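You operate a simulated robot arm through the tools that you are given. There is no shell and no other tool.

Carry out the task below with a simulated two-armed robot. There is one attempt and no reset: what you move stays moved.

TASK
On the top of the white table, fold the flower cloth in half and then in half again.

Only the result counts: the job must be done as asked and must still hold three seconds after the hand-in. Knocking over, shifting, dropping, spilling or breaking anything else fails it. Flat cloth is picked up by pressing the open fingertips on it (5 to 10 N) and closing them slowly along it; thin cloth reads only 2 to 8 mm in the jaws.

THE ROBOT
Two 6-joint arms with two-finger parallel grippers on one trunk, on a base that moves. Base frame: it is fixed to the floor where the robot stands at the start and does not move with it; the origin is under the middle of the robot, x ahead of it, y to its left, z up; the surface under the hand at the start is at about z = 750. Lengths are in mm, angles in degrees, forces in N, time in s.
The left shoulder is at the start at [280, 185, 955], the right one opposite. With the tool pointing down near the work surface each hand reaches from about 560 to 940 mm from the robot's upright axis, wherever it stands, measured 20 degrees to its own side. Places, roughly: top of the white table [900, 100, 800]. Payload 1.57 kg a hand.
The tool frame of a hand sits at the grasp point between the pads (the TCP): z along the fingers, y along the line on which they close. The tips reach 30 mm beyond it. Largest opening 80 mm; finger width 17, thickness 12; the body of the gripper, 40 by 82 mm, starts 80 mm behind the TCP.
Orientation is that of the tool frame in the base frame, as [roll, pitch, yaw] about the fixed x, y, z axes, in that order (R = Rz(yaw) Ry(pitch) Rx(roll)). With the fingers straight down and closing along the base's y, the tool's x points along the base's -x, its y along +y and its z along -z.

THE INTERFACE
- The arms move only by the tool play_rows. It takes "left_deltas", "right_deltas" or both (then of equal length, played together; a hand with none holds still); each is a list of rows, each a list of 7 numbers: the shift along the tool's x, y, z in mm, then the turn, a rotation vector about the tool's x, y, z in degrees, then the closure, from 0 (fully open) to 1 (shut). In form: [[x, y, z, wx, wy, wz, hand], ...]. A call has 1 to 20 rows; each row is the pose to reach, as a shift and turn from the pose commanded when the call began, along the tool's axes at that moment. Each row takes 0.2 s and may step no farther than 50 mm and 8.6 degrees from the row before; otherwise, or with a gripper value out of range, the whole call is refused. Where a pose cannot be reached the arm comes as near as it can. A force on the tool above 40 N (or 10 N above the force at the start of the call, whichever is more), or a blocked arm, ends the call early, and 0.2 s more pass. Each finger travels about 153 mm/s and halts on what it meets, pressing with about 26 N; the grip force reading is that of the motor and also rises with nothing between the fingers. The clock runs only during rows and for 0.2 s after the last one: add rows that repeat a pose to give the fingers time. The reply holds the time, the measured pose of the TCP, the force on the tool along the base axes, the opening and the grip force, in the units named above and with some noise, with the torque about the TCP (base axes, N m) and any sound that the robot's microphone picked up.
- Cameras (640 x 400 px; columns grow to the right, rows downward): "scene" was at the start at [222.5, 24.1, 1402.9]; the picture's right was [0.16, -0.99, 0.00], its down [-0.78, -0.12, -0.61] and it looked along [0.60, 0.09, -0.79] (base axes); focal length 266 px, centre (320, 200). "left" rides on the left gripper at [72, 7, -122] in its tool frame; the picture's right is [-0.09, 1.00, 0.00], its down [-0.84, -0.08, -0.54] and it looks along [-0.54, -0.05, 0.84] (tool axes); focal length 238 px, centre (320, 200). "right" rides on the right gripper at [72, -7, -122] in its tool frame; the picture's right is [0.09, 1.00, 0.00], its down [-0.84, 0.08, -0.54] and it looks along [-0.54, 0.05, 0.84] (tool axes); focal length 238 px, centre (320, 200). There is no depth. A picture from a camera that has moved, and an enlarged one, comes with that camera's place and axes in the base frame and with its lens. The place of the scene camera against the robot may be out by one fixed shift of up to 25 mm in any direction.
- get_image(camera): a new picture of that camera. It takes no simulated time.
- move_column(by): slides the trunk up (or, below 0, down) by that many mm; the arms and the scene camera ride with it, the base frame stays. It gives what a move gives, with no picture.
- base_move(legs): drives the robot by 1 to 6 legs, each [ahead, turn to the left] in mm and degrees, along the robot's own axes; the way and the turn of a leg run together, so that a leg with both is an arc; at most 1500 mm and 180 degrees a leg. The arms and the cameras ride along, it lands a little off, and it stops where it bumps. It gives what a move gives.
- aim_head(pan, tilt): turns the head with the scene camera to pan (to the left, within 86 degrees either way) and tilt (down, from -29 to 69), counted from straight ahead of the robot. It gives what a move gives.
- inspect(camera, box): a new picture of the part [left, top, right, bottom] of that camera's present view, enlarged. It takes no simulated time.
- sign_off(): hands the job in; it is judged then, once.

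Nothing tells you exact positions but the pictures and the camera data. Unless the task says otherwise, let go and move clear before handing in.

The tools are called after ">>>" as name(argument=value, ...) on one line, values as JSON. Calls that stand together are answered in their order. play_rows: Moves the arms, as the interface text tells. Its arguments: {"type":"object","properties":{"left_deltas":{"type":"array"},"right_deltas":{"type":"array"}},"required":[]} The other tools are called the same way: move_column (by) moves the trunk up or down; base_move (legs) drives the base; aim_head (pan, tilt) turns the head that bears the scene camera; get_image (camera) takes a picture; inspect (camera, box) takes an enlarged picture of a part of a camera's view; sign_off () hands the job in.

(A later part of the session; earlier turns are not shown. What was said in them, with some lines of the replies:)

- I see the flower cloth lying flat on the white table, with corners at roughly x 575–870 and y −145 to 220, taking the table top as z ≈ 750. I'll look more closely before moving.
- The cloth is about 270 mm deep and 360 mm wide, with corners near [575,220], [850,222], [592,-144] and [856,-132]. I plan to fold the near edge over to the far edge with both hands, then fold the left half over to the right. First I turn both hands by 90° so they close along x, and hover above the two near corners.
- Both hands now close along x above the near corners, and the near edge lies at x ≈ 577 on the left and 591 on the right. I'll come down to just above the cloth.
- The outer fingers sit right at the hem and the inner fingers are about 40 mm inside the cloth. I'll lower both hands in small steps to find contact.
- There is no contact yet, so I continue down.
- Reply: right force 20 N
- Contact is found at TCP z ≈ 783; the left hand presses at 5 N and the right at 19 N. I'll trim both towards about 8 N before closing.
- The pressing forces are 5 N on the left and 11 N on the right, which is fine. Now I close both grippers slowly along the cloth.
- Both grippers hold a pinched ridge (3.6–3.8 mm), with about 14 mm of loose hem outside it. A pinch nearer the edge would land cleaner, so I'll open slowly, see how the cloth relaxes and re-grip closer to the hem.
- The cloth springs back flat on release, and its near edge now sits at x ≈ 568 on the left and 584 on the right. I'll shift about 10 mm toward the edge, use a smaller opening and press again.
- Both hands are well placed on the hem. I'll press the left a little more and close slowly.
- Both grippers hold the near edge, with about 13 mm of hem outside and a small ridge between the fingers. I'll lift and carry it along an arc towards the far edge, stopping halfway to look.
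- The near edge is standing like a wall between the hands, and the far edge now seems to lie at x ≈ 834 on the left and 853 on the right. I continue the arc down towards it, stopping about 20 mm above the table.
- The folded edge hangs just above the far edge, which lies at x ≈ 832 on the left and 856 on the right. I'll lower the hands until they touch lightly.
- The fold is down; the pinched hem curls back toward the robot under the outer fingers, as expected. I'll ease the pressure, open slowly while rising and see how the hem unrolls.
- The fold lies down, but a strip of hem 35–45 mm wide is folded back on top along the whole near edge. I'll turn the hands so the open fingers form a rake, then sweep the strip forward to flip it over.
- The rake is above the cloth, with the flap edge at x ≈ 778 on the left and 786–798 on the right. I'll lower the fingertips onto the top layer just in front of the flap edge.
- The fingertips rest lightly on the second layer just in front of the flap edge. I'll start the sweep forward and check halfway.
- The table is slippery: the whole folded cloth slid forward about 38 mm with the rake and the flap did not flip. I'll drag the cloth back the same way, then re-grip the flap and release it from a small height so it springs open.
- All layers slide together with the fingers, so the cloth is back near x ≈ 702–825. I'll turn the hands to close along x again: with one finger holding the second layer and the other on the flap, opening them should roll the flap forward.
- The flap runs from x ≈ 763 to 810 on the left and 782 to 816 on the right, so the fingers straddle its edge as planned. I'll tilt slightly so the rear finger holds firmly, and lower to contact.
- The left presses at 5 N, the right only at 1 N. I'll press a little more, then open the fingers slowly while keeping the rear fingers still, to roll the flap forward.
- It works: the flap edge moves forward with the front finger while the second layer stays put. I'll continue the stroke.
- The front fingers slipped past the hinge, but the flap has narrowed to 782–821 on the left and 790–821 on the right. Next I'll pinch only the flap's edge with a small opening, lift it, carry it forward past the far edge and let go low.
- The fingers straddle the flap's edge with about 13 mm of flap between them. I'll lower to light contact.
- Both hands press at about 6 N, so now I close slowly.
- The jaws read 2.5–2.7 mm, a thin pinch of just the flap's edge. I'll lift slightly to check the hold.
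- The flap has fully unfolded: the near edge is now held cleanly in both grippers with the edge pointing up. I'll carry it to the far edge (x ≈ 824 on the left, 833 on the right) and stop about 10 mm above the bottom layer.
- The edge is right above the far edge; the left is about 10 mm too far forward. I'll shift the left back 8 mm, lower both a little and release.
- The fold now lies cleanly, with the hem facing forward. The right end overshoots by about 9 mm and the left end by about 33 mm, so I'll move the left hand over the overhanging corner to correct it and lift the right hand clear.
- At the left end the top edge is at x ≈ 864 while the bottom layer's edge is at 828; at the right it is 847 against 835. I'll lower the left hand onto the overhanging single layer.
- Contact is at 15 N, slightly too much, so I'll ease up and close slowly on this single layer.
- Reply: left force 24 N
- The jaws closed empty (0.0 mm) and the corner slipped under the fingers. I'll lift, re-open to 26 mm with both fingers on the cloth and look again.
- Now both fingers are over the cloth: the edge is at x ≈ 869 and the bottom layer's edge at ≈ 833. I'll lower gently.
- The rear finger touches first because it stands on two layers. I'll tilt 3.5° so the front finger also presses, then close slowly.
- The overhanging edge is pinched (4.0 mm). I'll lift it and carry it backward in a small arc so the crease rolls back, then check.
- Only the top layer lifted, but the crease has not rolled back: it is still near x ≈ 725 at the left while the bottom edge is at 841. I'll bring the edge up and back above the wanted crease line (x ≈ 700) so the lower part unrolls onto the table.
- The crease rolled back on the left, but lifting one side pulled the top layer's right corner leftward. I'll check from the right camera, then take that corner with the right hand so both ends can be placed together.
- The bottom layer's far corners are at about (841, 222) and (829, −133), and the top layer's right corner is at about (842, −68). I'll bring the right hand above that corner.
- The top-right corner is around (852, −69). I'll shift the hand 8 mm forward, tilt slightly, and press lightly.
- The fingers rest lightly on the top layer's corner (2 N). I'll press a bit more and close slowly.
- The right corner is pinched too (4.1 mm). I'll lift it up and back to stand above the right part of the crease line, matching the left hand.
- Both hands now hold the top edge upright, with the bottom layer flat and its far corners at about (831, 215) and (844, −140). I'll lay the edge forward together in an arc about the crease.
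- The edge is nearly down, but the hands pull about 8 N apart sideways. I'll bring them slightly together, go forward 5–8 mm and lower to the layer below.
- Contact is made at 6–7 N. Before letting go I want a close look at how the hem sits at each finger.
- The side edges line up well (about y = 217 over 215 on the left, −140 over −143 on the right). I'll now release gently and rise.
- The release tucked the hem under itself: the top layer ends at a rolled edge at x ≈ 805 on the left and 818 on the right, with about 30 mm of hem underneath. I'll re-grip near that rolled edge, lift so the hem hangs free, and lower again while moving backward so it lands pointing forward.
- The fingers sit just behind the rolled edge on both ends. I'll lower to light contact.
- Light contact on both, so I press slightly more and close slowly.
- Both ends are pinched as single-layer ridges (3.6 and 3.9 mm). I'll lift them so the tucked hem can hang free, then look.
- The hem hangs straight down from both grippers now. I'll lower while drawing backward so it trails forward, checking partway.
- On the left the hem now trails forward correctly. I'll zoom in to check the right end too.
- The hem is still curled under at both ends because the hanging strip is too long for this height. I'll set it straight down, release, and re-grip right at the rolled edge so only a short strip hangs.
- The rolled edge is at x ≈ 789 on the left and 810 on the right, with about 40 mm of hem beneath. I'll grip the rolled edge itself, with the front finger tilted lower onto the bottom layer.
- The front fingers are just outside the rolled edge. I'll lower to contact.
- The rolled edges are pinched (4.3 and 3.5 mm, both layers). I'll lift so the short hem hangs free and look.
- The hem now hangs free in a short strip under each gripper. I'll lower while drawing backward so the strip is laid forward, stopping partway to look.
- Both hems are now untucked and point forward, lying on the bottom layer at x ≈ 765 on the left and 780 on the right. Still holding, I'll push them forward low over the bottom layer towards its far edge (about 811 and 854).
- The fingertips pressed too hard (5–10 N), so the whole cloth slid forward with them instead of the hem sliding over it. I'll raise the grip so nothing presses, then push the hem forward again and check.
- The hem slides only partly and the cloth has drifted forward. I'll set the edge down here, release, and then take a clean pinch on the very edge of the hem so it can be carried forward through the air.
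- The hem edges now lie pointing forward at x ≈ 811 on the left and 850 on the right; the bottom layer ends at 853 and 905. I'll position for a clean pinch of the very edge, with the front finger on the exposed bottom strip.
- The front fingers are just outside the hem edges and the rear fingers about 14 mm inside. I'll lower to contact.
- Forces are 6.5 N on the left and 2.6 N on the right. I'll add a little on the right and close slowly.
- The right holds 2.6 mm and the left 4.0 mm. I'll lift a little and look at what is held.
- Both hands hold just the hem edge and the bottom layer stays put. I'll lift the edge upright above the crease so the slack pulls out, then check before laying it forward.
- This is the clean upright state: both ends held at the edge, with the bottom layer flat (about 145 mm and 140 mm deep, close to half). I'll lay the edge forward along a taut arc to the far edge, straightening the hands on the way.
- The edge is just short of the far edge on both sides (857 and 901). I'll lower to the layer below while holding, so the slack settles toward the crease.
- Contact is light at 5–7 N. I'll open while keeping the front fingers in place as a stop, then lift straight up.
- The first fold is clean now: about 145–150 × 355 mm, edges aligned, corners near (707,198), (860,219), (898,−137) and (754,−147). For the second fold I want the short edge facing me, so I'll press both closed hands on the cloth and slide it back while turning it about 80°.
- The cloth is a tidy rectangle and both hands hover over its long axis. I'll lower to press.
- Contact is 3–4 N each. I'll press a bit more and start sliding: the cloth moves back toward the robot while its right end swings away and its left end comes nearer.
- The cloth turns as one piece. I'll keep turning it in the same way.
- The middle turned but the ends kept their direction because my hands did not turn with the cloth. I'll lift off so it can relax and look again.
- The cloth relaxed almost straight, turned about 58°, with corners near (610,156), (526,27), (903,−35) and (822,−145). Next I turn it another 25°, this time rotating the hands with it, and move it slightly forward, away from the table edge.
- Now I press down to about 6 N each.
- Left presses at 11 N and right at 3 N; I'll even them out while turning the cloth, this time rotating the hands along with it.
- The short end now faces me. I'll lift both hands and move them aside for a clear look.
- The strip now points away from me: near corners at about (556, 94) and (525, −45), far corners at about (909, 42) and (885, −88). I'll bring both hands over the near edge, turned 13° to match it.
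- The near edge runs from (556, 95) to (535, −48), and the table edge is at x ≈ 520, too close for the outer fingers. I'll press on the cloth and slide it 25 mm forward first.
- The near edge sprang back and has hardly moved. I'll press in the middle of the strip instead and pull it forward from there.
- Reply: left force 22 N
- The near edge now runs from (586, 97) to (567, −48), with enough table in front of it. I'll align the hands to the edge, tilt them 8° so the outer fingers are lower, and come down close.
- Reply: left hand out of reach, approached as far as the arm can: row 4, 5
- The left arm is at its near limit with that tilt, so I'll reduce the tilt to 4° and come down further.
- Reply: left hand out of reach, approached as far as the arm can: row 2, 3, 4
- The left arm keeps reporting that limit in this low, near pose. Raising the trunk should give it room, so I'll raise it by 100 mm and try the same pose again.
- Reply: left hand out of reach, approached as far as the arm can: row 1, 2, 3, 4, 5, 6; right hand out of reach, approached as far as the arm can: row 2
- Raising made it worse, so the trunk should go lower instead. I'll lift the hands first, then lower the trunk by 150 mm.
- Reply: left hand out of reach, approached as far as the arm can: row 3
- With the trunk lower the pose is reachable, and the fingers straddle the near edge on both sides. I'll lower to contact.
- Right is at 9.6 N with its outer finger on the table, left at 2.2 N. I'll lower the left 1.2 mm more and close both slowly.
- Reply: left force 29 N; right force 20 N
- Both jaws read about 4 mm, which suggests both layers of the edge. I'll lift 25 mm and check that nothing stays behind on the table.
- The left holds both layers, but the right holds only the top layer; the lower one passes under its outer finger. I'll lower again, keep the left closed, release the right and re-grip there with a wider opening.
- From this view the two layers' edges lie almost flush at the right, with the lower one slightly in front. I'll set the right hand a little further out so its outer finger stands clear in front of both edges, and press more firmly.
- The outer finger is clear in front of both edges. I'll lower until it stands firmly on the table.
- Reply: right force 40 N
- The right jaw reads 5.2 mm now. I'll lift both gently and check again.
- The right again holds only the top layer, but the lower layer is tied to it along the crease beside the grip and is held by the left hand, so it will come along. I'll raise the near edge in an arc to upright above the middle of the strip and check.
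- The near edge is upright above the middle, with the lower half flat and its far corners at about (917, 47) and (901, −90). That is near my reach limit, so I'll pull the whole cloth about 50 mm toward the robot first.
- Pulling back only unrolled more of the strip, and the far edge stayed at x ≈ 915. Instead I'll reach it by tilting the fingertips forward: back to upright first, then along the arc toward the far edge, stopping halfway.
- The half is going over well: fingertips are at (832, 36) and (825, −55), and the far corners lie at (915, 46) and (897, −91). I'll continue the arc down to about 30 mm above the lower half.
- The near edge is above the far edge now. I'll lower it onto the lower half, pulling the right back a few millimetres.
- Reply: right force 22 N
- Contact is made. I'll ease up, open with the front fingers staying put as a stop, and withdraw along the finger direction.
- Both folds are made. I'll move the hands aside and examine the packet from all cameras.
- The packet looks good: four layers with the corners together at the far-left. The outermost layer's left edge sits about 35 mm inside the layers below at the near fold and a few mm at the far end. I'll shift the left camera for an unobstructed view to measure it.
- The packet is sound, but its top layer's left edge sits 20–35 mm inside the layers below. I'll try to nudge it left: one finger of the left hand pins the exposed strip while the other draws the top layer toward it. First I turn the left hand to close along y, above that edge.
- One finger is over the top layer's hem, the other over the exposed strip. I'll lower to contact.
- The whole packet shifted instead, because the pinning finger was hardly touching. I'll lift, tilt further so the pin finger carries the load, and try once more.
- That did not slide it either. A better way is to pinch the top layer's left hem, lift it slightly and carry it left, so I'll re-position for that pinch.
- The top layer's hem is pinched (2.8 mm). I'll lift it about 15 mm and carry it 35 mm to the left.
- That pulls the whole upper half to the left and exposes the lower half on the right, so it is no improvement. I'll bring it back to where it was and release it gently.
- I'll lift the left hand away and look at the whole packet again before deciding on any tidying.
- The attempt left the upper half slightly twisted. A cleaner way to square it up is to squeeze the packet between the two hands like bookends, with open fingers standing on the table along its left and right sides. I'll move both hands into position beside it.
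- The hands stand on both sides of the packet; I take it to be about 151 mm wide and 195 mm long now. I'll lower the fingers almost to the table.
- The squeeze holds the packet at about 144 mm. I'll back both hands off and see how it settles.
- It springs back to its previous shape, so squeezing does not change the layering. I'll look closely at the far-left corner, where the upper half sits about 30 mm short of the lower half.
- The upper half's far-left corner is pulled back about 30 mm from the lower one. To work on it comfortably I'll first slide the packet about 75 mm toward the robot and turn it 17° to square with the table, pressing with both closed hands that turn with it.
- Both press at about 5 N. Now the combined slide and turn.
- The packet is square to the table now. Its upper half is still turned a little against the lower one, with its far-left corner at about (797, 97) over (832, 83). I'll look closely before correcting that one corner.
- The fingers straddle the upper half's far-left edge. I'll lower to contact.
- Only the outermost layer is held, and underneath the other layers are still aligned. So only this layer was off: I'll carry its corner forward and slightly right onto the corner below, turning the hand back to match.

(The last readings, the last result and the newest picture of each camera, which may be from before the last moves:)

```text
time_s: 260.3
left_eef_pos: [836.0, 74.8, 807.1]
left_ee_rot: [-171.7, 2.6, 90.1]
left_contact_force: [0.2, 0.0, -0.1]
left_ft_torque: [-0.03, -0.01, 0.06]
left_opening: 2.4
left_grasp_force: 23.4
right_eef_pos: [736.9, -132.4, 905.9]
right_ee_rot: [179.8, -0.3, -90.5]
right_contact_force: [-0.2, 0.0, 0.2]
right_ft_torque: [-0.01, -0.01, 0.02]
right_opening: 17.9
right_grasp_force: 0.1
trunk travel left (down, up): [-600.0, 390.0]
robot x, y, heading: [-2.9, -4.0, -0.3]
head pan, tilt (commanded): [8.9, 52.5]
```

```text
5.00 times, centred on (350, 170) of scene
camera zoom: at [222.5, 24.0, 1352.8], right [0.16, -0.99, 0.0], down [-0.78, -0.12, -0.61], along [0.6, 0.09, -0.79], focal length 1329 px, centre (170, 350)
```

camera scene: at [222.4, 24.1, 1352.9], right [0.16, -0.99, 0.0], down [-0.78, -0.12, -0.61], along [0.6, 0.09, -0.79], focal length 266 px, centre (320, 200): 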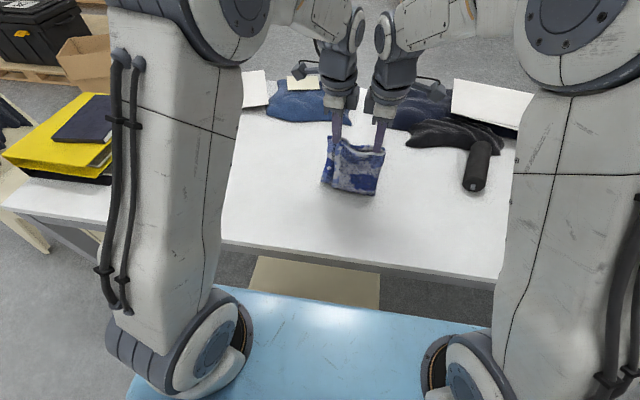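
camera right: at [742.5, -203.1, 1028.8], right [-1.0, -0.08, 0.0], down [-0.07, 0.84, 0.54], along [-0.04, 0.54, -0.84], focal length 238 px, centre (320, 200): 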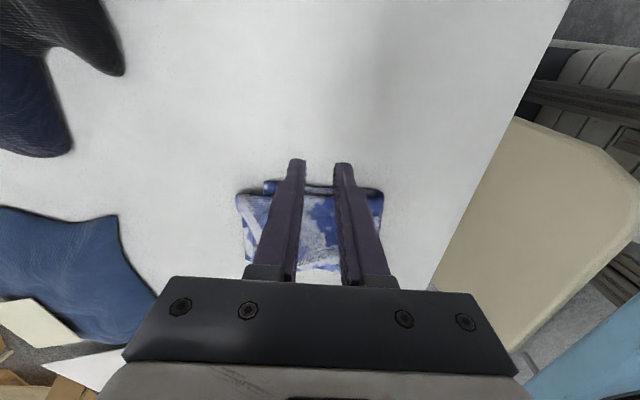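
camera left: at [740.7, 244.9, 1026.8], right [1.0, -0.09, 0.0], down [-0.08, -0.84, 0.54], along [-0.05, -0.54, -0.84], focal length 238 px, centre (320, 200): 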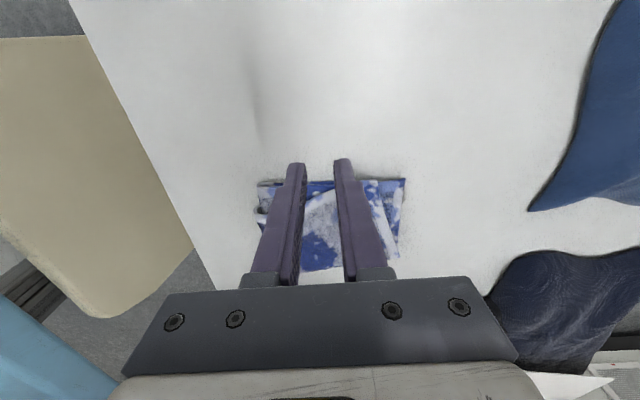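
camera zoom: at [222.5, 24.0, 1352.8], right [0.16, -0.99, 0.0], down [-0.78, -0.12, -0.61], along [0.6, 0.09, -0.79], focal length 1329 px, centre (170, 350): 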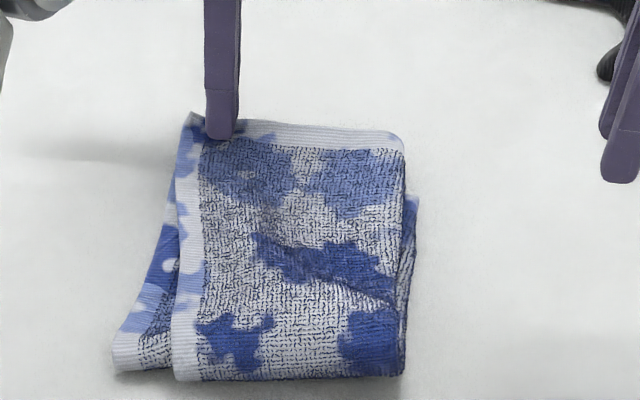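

That puts the outermost layer back in line. I'll lower it and release gently with the front finger as a stop.

>>> play_rows(left_deltas=[[0.5, 0.6, 4, 0, 0, 0, 1], [1, 1.2, 8, 0, 0, 0, 1], [1, 1.6, 11, 0, 0, 0, 1], [1, 1.8, 12.5, 0, 0, 0, 1], [1, 1.8, 12.5, 0, 0, 0, 1], [1, 1.2, 11, 0, 0, 0, 0.97], [1, -0.8, 10.5, 0, 0, 0, 0.92], [1, -2.8, 10, 0, 0, 0, 0.87], [1, -4.8, 9.5, 0, 0, 0, 0.82], [1, -6.8, 9, 0, 0, 0, 0.77], [1, -8.8, 8.5, 0, 0, 0, 0.72], [1, -8.8, 8.5, 0, 0, 0, 0.72], [1, -8.8, 0, 0, 0, 0, 0.72], [1, -8.8, -15, 0, 0, 0, 0.72], [1, -8.8, -40, 0, 0, 0, 0.72], [20, -8.8, -70, 0, 0, 0, 0.72], [60, -8.8, -95, 0, 0, 0, 0.72], [100, -8.8, -105, -4, 0, 0, 0.72]])

>>> inspect(camera="scene", box=[300, 130, 400, 210])

>>> get_image(camera="left")

>>> get_image(camera="right")

```text
time_s: 264.1
left_eef_pos: [843.0, 180.4, 908.2]
left_ee_rot: [-175.5, 2.4, 89.9]
left_contact_force: [0.4, 0.5, -0.5]
left_ft_torque: [0.03, 0.02, 0.04]
left_opening: 22.2
left_grasp_force: 0.0
right_eef_pos: [736.8, -130.4, 906.3]
right_ee_rot: [179.9, -0.3, -90.6]
right_contact_force: [0.1, -0.6, 0.2]
right_ft_torque: [0.02, 0.0, 0.0]
right_opening: 17.9
right_grasp_force: 0.0
trunk travel left (down, up): [-600.0, 390.0]
robot x, y, heading: [-0.1, -3.8, 0.1]
head pan, tilt (commanded): [8.9, 52.5]
```

```text
5.00 times, centred on (350, 170) of scene
camera zoom: at [222.8, 23.7, 1352.8], right [0.15, -0.99, 0.0], down [-0.78, -0.12, -0.61], along [0.6, 0.09, -0.79], focal length 1329 px, centre (170, 350)
```

zoom: 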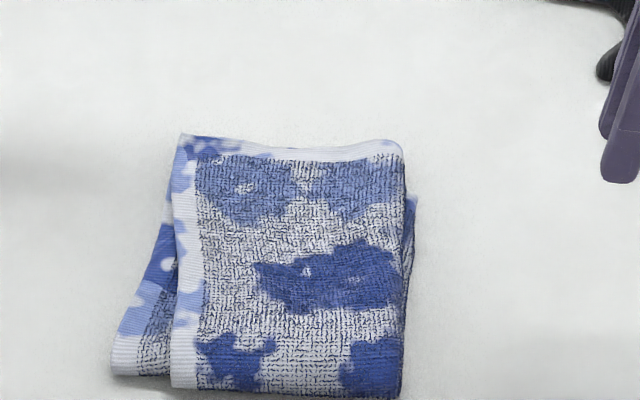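

```text
taken
camera left: at [857.7, 257.7, 1024.8], right [0.99, -0.09, -0.07], down [-0.04, -0.81, 0.58], along [-0.11, -0.58, -0.81], focal length 238 px, centre (320, 200)
```

left: 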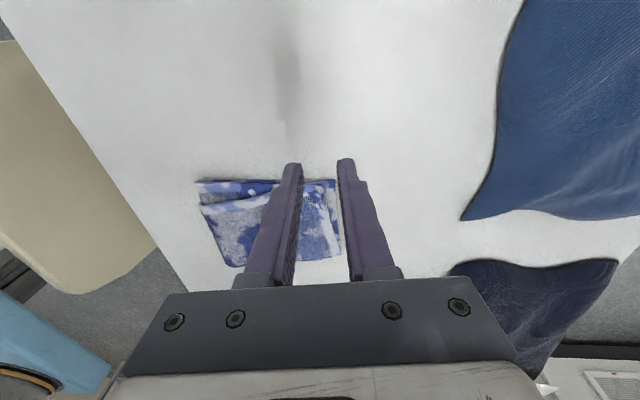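

```text
taken
camera right: at [742.6, -203.1, 1028.4], right [-1.0, -0.08, 0.0], down [-0.07, 0.84, 0.54], along [-0.04, 0.54, -0.84], focal length 238 px, centre (320, 200)
```

right: 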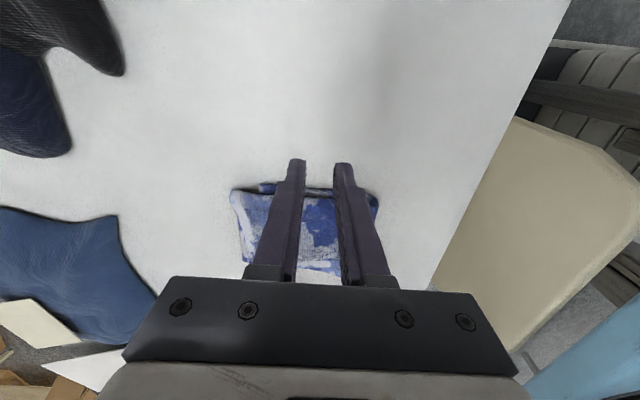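

Much better. I'll measure the packet outline once more from the cameras.

>>> inspect(camera="left", box=[180, 165, 370, 285])

>>> inspect(camera="right", box=[215, 170, 405, 290])

>>> inspect(camera="scene", box=[310, 145, 400, 215])

```text
3.33 times, centred on (275, 225) of left
camera zoom: at [857.7, 257.7, 1024.8], right [0.99, -0.09, -0.07], down [-0.04, -0.81, 0.58], along [-0.11, -0.58, -0.81], focal length 794 px, centre (470, 117)
```

zoom: 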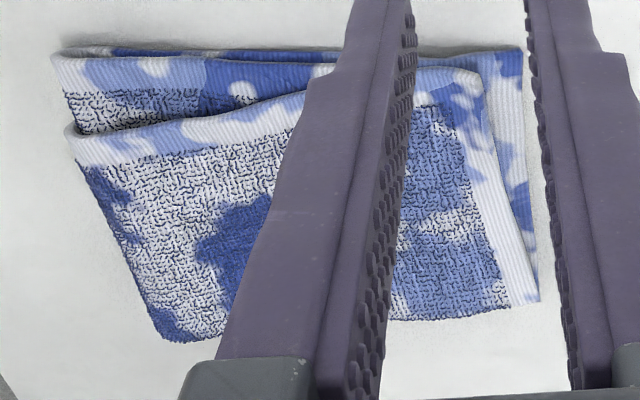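

```text
3.33 times, centred on (310, 230) of right
camera zoom: at [742.6, -203.1, 1028.4], right [-1.0, -0.08, 0.0], down [-0.07, 0.84, 0.54], along [-0.04, 0.54, -0.84], focal length 794 px, centre (353, 100)
```

zoom: 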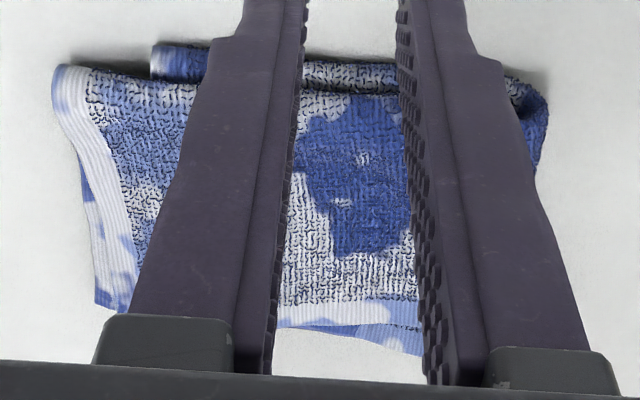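

```text
5.71 times, centred on (355, 180) of scene
camera zoom: at [222.8, 23.7, 1352.8], right [0.15, -0.99, 0.0], down [-0.78, -0.12, -0.61], along [0.6, 0.09, -0.79], focal length 1519 px, centre (120, 314)
```

zoom: 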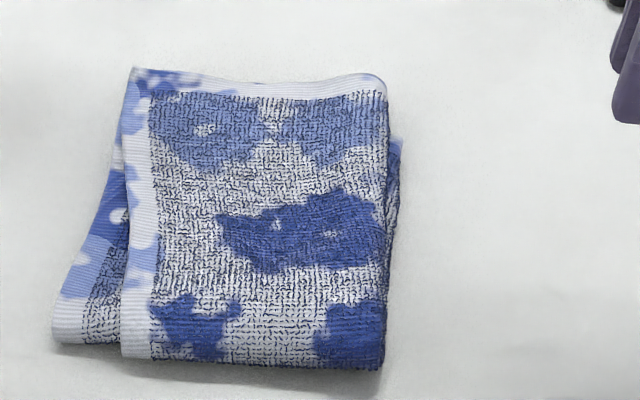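

The packet now measures about 195 × 143 mm, which is a quarter of the original within a few millimetres, with all edges together and lying flat. I'll move both hands well clear and take a last look.

>>> play_rows(left_deltas=[[10, -10, -15, -2, 0, 0, 0.7], [25, -30, -30, -4, 0, 0, 0.6], [40, -55, -45, -4, 0, 0, 0.5], [50, -80, -60, -4, 0, 0, 0.4], [60, -110, -75, -4, 0, 0, 0.3], [65, -140, -90, -4, 0, 0, 0.2], [65, -170, -100, -4, 0, 0, 0.1], [65, -200, -100, -4, 0, 0, 0], [65, -200, -100, -4, 0, 0, 0], [65, -200, -100, -4, 0, 0, 0]], right_deltas=[[10, 5, -15, 0, 0, 0, 0.7], [25, 15, -30, 0, 0, 0, 0.6], [45, 25, -45, 0, 0, 0, 0.5], [65, 40, -60, 0, 0, 0, 0.4], [85, 55, -75, 0, 0, 0, 0.3], [100, 70, -90, 0, 0, 0, 0.2], [110, 85, -100, 0, 0, 0, 0.1], [110, 100, -100, 0, 0, 0, 0], [110, 100, -100, 0, 0, 0, 0], [110, 100, -100, 0, 0, 0, 0]])

>>> get_image(camera="scene")

>>> inspect(camera="scene", box=[300, 130, 400, 220])

```text
time_s: 266.3
left_eef_pos: [651.4, 250.0, 1021.5]
left_ee_rot: [-179.6, 2.5, 90.0]
left_contact_force: [0.3, 0.4, 0.0]
left_ft_torque: [0.0, 0.0, 0.01]
left_opening: 79.7
left_grasp_force: 0.0
right_eef_pos: [633.0, -241.2, 1007.4]
right_ee_rot: [180.0, -0.2, -90.6]
right_contact_force: [0.7, -0.5, 0.6]
right_ft_torque: [0.01, 0.0, 0.01]
right_opening: 80.0
right_grasp_force: 0.0
trunk travel left (down, up): [-600.0, 390.0]
robot x, y, heading: [0.4, -2.8, 0.3]
head pan, tilt (commanded): [8.9, 52.5]
```

```text
taken
camera scene: at [222.4, 24.0, 1352.9], right [0.15, -0.99, 0.0], down [-0.78, -0.12, -0.61], along [0.6, 0.09, -0.79], focal length 266 px, centre (320, 200)
```

scene: 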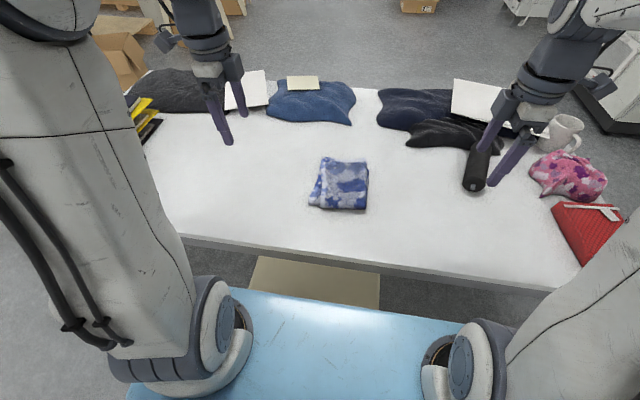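

```text
4.44 times, centred on (350, 175) of scene
camera zoom: at [222.4, 24.0, 1352.9], right [0.15, -0.99, 0.0], down [-0.78, -0.12, -0.61], along [0.6, 0.09, -0.79], focal length 1182 px, centre (187, 311)
```

zoom: 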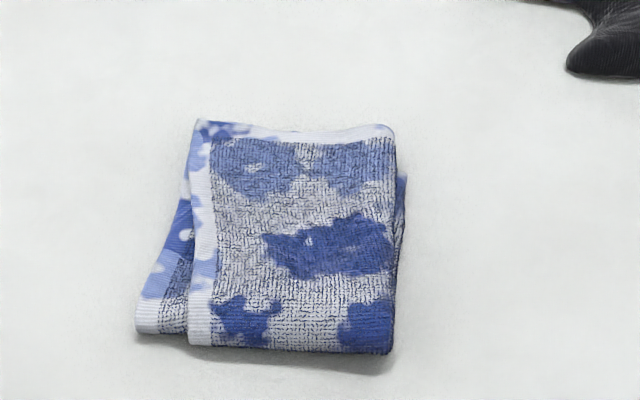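

The flower cloth lies on the white table folded in half twice. The hands are open and clear, and I see nothing else moved, so I'm handing in.

>>> sign_off()

```text
The job is handed in.
```

I folded the flower cloth in half and then in half again. It lies on the white table as a packet of about 195 × 143 mm, down from roughly 277 × 360 mm. I've handed the job in, but I don't have the verdict.

- **Alignment:** the far edges and corners sit close together. The outermost layer's left edge is still about 30 mm inside the layer below it at the near fold; an attempt to slide it over didn't work.
- **Position:** the packet is turned about 90° from how the cloth lay at the start and has moved a little.
- **Rest of the table:** the last picture shows both grippers open and clear. I saw nothing else knocked over or shifted.
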